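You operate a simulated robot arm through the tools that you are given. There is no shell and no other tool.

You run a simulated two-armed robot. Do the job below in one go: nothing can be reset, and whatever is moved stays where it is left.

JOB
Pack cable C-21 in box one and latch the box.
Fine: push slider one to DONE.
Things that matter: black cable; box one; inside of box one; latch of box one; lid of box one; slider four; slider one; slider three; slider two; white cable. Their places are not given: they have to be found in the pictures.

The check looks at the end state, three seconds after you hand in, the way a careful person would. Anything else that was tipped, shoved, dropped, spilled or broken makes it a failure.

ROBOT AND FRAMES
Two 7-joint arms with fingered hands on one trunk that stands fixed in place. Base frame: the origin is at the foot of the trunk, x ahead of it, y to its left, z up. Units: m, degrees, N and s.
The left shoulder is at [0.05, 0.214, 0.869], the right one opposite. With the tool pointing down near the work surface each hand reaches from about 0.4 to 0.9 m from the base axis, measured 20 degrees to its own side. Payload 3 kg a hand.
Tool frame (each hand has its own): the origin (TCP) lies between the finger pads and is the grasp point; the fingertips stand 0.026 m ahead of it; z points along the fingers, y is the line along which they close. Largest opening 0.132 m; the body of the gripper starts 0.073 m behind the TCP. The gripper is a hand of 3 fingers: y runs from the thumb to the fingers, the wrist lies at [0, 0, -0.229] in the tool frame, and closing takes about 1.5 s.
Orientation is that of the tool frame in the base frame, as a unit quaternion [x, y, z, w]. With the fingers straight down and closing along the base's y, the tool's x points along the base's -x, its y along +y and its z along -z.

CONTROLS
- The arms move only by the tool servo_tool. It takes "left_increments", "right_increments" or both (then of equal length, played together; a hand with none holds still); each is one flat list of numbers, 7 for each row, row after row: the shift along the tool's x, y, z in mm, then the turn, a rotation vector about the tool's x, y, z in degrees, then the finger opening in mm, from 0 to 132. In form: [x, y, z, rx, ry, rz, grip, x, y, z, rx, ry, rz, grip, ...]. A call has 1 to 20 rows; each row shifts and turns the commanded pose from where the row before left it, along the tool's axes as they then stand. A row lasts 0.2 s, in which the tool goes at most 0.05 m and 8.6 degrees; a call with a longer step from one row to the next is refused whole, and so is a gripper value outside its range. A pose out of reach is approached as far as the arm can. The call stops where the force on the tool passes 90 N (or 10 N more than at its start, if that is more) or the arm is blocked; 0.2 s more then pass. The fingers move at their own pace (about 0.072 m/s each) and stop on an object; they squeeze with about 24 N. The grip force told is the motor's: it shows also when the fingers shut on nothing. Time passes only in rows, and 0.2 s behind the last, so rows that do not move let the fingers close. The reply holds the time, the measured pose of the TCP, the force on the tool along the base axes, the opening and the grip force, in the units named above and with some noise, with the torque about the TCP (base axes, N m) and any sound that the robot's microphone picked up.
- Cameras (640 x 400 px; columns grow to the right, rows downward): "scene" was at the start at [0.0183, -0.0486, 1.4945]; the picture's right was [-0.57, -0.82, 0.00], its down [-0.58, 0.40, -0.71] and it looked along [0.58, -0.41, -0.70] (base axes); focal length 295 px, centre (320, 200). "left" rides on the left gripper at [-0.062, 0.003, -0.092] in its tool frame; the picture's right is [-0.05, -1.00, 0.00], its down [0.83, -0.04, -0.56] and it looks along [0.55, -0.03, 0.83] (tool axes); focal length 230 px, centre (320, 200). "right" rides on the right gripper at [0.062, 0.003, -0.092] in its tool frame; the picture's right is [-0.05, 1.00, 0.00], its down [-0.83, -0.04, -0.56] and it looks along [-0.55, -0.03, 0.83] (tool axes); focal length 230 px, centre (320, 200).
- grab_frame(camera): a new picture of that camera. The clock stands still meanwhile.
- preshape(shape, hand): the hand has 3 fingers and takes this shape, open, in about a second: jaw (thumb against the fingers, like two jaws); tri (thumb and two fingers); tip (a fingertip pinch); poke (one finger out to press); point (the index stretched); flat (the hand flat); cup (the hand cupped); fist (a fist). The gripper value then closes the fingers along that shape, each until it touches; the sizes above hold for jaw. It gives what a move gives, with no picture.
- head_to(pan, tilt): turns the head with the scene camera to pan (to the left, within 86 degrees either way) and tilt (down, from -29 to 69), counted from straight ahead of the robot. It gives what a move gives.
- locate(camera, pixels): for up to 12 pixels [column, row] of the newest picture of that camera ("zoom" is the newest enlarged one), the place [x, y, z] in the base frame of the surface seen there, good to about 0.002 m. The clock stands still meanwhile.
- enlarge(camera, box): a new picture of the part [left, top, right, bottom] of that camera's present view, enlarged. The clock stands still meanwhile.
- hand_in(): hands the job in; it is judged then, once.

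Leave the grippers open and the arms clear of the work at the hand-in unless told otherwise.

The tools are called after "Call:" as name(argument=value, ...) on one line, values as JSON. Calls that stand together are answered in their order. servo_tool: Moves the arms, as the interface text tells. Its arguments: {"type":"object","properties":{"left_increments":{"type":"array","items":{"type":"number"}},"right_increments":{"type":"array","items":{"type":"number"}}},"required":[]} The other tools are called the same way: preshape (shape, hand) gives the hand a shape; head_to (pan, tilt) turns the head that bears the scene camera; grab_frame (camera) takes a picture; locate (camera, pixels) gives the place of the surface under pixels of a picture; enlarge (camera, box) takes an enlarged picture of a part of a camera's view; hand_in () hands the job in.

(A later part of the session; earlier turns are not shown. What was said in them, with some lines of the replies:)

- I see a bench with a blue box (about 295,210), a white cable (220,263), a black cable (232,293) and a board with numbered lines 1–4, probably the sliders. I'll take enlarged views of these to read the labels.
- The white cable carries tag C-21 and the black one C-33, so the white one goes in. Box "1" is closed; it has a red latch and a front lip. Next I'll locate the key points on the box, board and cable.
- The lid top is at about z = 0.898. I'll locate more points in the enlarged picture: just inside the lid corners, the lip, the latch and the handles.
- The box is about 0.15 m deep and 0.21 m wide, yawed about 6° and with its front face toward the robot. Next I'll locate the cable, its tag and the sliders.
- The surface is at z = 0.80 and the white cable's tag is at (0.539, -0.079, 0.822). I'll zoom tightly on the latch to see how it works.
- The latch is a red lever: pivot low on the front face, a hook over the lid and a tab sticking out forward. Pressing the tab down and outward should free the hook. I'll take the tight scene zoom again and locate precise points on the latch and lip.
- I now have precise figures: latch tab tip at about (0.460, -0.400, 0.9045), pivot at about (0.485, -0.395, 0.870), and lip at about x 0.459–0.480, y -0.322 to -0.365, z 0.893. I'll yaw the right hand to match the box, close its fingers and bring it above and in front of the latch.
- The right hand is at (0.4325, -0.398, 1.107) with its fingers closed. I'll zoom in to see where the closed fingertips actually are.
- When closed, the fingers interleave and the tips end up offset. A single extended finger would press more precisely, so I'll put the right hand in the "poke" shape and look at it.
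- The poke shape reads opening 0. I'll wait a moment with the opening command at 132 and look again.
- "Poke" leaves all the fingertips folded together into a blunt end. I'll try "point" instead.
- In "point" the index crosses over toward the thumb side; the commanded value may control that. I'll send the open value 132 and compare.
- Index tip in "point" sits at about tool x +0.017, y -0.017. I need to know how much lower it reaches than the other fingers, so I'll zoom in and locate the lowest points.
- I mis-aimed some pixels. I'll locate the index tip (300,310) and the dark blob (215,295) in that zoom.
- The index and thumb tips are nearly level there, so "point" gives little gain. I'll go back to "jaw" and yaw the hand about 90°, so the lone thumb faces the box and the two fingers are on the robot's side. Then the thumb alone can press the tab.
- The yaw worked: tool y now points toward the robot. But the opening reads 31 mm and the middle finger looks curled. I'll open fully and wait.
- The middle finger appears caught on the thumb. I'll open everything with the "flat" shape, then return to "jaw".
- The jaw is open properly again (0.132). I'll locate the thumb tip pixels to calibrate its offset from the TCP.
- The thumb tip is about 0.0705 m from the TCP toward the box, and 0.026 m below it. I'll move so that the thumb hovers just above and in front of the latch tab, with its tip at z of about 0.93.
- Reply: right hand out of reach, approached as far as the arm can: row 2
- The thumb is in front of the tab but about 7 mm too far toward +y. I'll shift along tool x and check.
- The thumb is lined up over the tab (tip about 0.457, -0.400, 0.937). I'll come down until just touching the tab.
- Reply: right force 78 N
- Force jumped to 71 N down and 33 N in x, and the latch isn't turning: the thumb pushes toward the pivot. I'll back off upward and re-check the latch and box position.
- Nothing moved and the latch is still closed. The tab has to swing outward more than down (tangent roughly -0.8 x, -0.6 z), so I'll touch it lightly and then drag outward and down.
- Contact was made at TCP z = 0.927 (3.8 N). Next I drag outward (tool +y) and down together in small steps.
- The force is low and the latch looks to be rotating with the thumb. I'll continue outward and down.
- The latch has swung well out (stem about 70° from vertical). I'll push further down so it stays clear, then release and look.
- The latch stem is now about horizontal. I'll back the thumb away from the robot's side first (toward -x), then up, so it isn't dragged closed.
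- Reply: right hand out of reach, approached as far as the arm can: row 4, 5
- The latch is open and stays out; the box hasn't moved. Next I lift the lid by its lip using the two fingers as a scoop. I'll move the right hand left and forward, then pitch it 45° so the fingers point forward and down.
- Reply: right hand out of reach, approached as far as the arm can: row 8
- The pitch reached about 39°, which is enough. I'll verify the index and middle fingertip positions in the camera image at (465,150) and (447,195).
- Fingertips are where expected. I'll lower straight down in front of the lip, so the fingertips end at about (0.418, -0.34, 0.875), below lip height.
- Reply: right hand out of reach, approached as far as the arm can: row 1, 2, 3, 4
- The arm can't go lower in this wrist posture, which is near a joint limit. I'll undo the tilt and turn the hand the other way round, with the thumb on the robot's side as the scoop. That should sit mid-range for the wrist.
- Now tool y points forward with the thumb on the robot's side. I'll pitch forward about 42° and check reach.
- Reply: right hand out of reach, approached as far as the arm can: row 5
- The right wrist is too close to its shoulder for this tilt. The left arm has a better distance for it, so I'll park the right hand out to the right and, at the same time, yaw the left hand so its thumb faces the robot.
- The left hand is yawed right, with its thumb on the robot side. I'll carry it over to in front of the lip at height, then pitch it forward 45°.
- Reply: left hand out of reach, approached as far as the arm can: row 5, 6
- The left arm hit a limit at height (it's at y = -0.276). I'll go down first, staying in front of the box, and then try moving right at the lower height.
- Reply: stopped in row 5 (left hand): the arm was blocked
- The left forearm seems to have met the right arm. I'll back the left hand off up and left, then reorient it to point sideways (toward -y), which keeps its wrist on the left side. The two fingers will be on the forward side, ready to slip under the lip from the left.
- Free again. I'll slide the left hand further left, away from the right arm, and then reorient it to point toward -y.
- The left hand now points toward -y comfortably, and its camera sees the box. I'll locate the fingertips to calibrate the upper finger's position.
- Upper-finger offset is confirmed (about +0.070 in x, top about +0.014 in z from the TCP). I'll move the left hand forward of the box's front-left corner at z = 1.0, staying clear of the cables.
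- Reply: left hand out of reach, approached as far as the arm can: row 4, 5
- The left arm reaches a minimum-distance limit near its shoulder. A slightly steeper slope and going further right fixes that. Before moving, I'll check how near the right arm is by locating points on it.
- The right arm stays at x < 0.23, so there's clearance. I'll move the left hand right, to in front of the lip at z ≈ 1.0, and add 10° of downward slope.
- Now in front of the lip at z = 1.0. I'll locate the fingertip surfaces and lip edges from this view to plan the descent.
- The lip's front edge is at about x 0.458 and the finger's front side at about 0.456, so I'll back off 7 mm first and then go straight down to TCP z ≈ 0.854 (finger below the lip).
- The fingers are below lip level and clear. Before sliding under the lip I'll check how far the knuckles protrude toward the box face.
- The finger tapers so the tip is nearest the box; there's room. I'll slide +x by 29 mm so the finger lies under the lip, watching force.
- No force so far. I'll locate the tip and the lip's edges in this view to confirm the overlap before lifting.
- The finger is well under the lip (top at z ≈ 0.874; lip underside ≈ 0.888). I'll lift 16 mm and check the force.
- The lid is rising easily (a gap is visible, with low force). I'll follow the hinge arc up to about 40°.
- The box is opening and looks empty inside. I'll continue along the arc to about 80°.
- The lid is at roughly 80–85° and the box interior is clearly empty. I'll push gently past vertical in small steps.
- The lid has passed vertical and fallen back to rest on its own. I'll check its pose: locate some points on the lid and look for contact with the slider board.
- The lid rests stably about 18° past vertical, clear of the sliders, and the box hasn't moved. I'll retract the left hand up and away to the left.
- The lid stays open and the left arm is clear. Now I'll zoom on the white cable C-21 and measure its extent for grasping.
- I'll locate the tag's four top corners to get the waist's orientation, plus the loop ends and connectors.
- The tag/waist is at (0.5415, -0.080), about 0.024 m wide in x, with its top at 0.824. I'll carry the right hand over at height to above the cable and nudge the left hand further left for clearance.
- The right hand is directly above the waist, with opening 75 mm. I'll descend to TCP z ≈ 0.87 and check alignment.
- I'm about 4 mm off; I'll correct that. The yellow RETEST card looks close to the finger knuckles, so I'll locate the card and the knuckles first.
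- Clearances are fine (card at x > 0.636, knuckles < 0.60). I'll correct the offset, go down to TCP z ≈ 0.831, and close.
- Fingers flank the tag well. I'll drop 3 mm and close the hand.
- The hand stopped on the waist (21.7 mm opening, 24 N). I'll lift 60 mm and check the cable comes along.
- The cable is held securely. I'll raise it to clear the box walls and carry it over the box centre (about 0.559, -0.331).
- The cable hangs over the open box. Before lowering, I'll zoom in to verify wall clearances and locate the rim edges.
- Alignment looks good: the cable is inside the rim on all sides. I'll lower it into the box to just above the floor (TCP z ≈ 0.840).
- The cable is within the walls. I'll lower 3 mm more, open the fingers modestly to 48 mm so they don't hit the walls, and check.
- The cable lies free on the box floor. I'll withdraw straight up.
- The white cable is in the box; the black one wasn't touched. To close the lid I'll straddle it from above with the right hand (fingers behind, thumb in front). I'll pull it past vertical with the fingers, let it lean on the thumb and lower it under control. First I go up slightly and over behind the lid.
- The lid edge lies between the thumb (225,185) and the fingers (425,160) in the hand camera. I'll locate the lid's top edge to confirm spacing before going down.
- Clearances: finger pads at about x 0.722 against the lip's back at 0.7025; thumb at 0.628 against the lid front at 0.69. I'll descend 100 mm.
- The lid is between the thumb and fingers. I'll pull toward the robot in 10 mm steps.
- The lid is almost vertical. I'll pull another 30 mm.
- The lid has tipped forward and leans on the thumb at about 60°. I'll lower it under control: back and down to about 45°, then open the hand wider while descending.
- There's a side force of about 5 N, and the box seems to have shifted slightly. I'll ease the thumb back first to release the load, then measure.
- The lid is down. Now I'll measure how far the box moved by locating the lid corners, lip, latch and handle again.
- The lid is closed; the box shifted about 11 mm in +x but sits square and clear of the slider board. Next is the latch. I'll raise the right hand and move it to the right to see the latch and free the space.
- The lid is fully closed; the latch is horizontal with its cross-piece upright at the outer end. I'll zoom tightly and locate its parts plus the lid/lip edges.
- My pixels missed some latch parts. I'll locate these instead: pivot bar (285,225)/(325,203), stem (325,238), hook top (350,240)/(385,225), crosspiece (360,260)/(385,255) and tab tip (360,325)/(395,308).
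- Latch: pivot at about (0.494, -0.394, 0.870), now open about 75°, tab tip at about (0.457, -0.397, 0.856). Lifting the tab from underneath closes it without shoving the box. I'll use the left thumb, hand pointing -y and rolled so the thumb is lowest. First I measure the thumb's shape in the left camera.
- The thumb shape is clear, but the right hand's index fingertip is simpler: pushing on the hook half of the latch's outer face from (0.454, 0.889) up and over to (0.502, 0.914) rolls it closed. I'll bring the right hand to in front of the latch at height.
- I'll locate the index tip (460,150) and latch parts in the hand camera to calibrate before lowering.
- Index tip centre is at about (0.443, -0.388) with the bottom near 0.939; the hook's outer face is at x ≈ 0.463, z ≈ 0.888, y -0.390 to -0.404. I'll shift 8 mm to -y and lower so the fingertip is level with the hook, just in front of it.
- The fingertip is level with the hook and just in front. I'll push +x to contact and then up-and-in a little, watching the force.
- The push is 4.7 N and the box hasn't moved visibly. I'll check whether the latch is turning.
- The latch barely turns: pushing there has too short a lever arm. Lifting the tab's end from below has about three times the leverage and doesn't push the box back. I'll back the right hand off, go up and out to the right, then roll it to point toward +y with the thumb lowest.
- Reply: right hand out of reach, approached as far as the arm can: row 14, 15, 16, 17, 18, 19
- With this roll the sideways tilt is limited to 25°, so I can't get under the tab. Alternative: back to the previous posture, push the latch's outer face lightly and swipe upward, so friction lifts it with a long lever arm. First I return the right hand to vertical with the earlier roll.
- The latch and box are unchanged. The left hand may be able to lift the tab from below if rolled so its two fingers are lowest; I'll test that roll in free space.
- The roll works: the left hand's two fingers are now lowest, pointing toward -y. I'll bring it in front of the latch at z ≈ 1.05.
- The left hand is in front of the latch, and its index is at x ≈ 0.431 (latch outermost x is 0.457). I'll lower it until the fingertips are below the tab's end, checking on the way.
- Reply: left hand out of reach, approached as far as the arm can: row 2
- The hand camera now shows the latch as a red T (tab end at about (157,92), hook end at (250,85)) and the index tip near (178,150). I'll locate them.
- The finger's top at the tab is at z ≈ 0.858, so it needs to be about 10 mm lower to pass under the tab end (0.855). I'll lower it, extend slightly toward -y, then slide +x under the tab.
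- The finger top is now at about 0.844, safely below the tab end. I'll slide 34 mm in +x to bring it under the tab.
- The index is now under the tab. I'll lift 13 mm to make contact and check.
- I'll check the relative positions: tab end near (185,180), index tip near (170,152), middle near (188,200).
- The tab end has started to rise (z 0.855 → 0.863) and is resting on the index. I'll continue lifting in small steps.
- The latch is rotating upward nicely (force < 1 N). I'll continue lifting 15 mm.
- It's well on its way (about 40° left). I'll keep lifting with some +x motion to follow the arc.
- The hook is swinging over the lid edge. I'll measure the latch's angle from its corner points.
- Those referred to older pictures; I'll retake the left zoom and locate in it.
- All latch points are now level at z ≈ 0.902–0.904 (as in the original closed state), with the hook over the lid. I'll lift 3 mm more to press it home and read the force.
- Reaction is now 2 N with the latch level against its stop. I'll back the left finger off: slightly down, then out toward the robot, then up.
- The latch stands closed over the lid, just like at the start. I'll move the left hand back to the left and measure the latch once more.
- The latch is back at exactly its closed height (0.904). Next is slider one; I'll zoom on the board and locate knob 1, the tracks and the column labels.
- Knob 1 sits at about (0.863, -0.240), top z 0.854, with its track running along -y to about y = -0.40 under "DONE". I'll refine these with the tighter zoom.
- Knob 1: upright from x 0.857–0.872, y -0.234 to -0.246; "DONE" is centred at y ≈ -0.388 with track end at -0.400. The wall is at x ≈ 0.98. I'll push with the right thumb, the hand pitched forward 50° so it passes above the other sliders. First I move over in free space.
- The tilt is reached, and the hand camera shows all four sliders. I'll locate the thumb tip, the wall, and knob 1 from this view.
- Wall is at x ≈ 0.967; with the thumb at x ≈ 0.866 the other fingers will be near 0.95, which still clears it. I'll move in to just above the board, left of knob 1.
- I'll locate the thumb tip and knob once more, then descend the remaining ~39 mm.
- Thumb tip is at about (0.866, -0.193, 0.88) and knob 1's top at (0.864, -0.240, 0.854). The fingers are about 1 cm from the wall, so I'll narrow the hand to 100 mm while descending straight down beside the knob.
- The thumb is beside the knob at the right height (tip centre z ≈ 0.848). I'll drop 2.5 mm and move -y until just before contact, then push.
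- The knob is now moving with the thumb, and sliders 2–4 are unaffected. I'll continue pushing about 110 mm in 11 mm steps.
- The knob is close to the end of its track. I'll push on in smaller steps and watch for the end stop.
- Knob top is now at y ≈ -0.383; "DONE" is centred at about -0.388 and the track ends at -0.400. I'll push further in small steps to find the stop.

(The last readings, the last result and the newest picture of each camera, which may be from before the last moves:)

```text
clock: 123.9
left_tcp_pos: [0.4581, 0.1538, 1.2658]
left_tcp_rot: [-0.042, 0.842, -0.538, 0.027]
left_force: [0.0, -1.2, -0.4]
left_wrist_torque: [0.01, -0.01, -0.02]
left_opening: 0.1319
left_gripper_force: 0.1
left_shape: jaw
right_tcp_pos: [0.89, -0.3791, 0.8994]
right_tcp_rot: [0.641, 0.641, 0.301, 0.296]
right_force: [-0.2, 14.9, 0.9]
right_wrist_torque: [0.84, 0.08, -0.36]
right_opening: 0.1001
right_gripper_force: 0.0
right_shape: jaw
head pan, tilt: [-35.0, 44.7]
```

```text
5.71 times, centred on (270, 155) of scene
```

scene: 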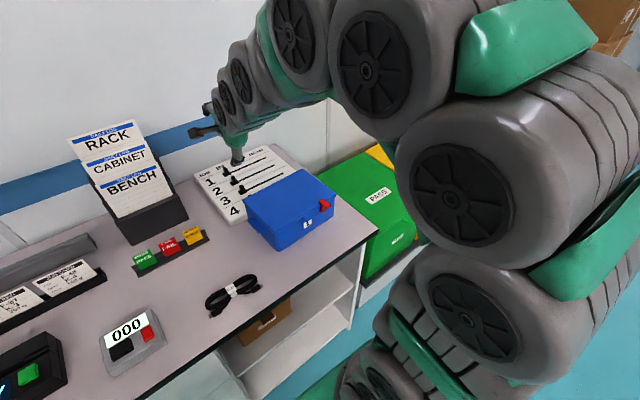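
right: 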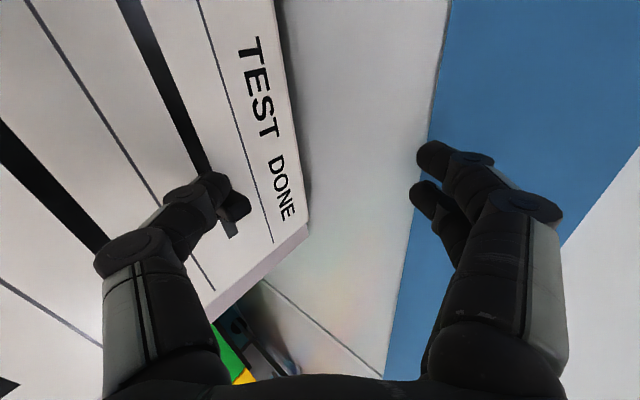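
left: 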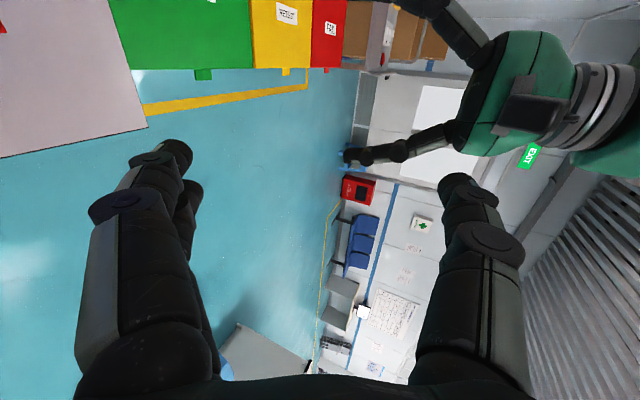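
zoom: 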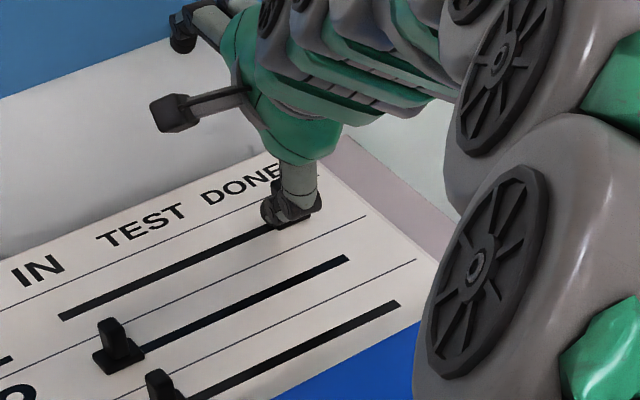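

The end stop was reached (15 N). I'll release at once by backing off +y, then lift the hand up and away.

Call:
servo_tool(right_increments=[5, 0, 0, 0, 0, 0, 100, 12, 0, 0, 0, 0, 0, 100, 0, 20, -20, 0, 0, 0, 100, 0, 15, -45, 0, 0, 0, 100, 0, 10, -45, 0, 0, 0, 100, 0, 0, -48, 0, 0, 0, 100, 0, 0, -48, 0, 0, 0, 100, 0, 0, 0, 0, 0, 0, 100])

Call:
grab_frame(camera="right")

Call:
grab_frame(camera="scene")

```text
clock: 125.7
left_tcp_pos: [0.4581, 0.1521, 1.2664]
left_tcp_rot: [-0.042, 0.842, -0.536, 0.026]
left_force: [0.9, 0.4, -1.0]
left_wrist_torque: [0.02, -0.01, -0.01]
left_opening: 0.132
left_gripper_force: 0.0
left_shape: jaw
right_tcp_pos: [0.7588, -0.3659, 1.0664]
right_tcp_rot: [0.642, 0.641, 0.299, 0.296]
right_force: [0.5, -0.1, -0.2]
right_wrist_torque: [0.0, 0.0, -0.01]
right_opening: 0.1004
right_gripper_force: 0.1
right_shape: jaw
head pan, tilt: [-35.0, 44.7]
```

```text
taken
```

right: 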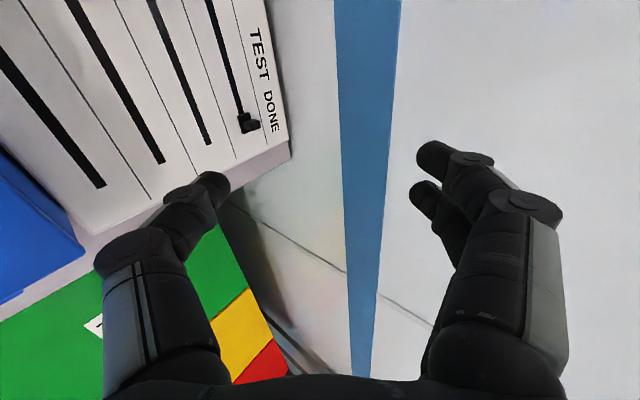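

```text
taken
```

scene: 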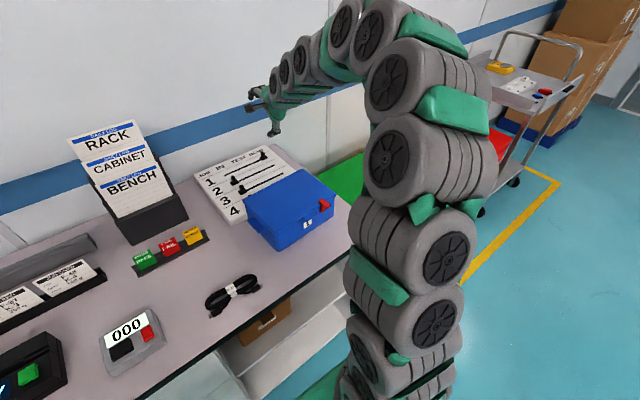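

Slider one is at the DONE end. I'll retract the right arm to its clear parking spot on the right, vertical and open.

Call:
servo_tool(right_increments=[-20, -13.5, -40.9, 0, 0, 0, 120, -20, -13.5, -40.9, 0, 0, 0, 132, -20, -13.5, -40.9, 0, 0, 0, 132, -20, -13.5, -40.9, 0, 0, 0, 132, -20, -13.5, -40.9, 0, 0, 0, 132, -30, 0, 0, 8.5, 0, 0, 132, -30, 0, 0, 8.5, 0, 0, 132, -30, 0, 0, 8.5, 0, 0, 132, -30, 0, 0, 8.5, 0, 0, 132, -20, 0, 0, 8.5, 0, 0, 132, 0, 0, 0, 7.5, 0, 0, 132, 0, 0, 0, 0, 0, 0, 132])

Call:
grab_frame(camera="scene")

Call:
enlarge(camera="scene", box=[185, 135, 345, 255])

Call:
locate(camera="zoom", pixels=[[290, 80], [185, 175], [250, 205], [215, 185], [330, 70], [95, 120], [270, 250], [480, 255], [520, 285], [560, 260], [30, 120], [120, 330]])

```text
clock: 128.3
left_tcp_pos: [0.4586, 0.1516, 1.2664]
left_tcp_rot: [-0.042, 0.842, -0.537, 0.027]
left_force: [0.1, 0.4, 0.7]
left_wrist_torque: [-0.02, -0.02, 0.03]
left_opening: 0.1319
left_gripper_force: 0.0
left_shape: jaw
right_tcp_pos: [0.5624, -0.6057, 1.1462]
right_tcp_rot: [0.706, 0.708, 0.002, -0.003]
right_force: [-0.1, 0.1, 0.0]
right_wrist_torque: [0.02, 0.02, 0.0]
right_opening: 0.1317
right_gripper_force: 0.1
right_shape: jaw
head pan, tilt: [-35.0, 44.7]
```

```text
taken
```

scene: 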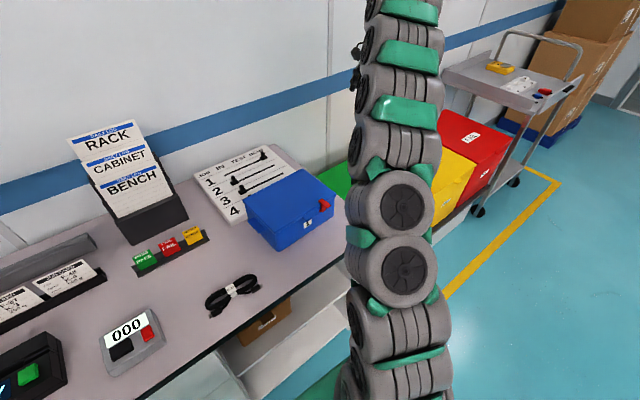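

```text
3.33 times, centred on (265, 195) of scene
```

zoom: 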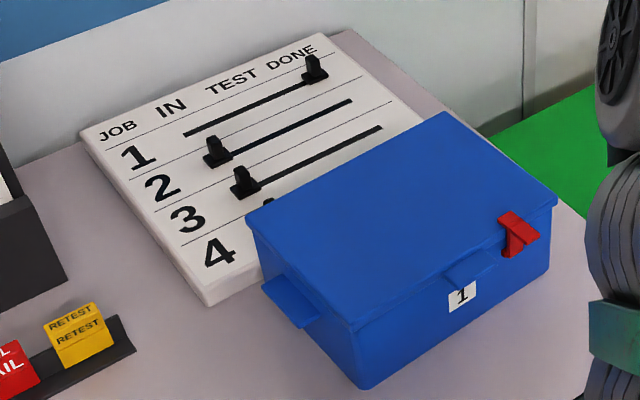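

```text
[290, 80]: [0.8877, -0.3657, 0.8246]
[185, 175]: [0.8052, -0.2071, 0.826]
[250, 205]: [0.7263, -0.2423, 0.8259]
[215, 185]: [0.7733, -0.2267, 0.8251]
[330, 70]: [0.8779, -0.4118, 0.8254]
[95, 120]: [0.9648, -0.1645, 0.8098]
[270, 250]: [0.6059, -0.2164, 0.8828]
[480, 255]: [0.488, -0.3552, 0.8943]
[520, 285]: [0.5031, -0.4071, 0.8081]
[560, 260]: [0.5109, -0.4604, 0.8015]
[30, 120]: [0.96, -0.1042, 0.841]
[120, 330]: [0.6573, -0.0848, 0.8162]
```

Slider 1 sits at the end under DONE. I'll verify all knob positions, the latch, and that nothing else moved.

Call:
locate(camera="zoom", pixels=[[313, 62], [315, 75], [212, 143], [241, 173], [268, 200], [185, 135], [350, 100], [380, 128], [515, 222], [505, 218], [530, 238], [515, 245]])

Call:
enlarge(camera="scene", box=[215, 140, 295, 200])

Call:
enlarge(camera="scene", box=[100, 210, 280, 340])

```text
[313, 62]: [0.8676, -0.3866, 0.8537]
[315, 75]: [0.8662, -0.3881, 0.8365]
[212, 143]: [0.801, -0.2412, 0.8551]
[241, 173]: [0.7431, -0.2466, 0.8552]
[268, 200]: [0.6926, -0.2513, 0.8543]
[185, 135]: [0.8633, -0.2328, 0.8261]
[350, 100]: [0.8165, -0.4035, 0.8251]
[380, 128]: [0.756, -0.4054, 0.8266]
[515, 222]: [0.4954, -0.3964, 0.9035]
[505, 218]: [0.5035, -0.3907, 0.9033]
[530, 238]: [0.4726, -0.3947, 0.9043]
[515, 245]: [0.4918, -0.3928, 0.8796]
```

```text
6.67 times, centred on (255, 170) of scene
```

zoom: 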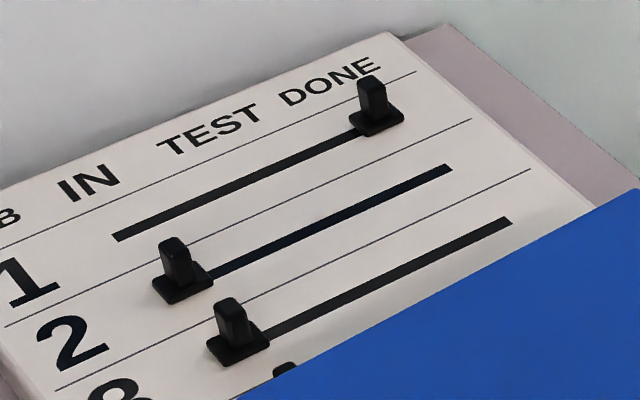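

```text
3.08 times, centred on (190, 275) of scene
```

zoom: 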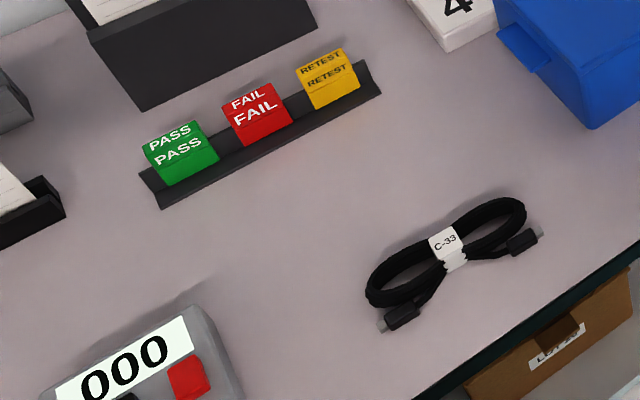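

Sliders 2–4 are still at IN, slider 1 at y ≈ -0.387 (DONE), the latch is closed (z 0.904), and the black cable and cards are untouched. One last comparison of the board with my earlier view (same zoom box) to be sure it wasn't shifted.

Call:
enlarge(camera="scene", box=[185, 135, 305, 235])

Call:
grab_frame(camera="left")

Call:
enlarge(camera="scene", box=[230, 160, 350, 260])

```text
4.00 times, centred on (245, 185) of scene
```

zoom: 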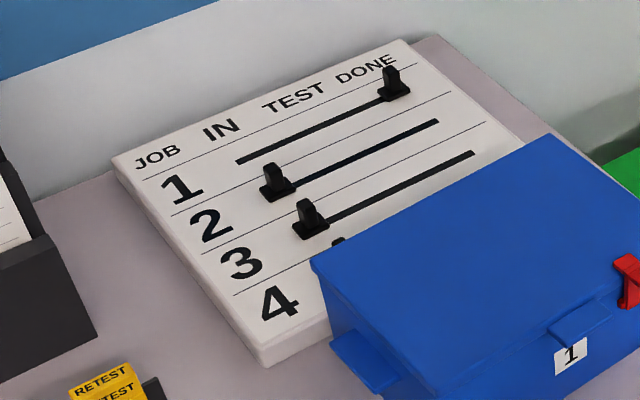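

```text
taken
```

left: 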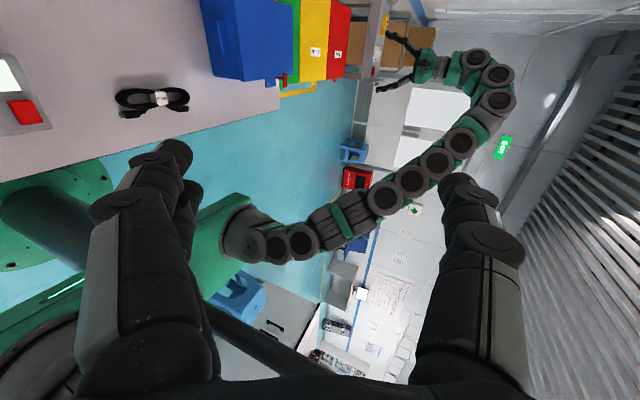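

```text
4.00 times, centred on (290, 210) of scene
```

zoom: 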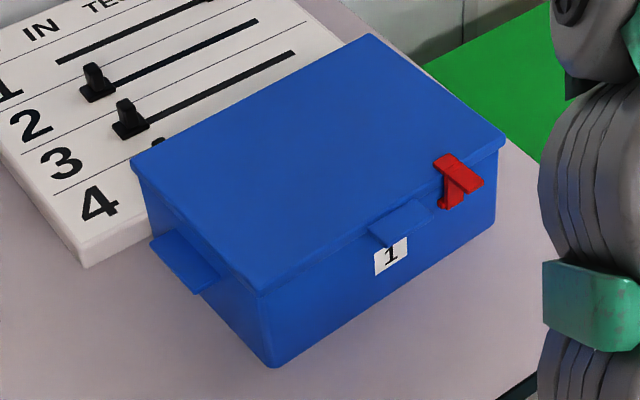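

The board and sliders 2–4 look the same as in my earlier view. The white cable C-21 is in box one, the lid is shut and the latch is over it. Slider one is at DONE. The box itself sits about 11 mm further back than where it started. The black cable hasn't moved. Both grippers are open and the arms are clear, so I'm handing in.

Call:
hand_in()

```text
The job is handed in.
```

Cable C-21 (the white one) is packed in box one, the lid is closed and latched, and slider one is at DONE against its end stop. The job is handed in; I haven't seen the check's verdict.

- **Box position:** box one moved about 11 mm away from the robot while I was closing the lid. It still sits square on the bench.
- **Other items:** the slider board didn't move, and sliders two, three and four are still at IN. The black cable (C-33) and the cards are where they were.
- **Latch:** it closed with no click, so I checked its position instead. The hook is over the lid at the height it had at the start.

Both grippers are open and both arms are clear of the work.
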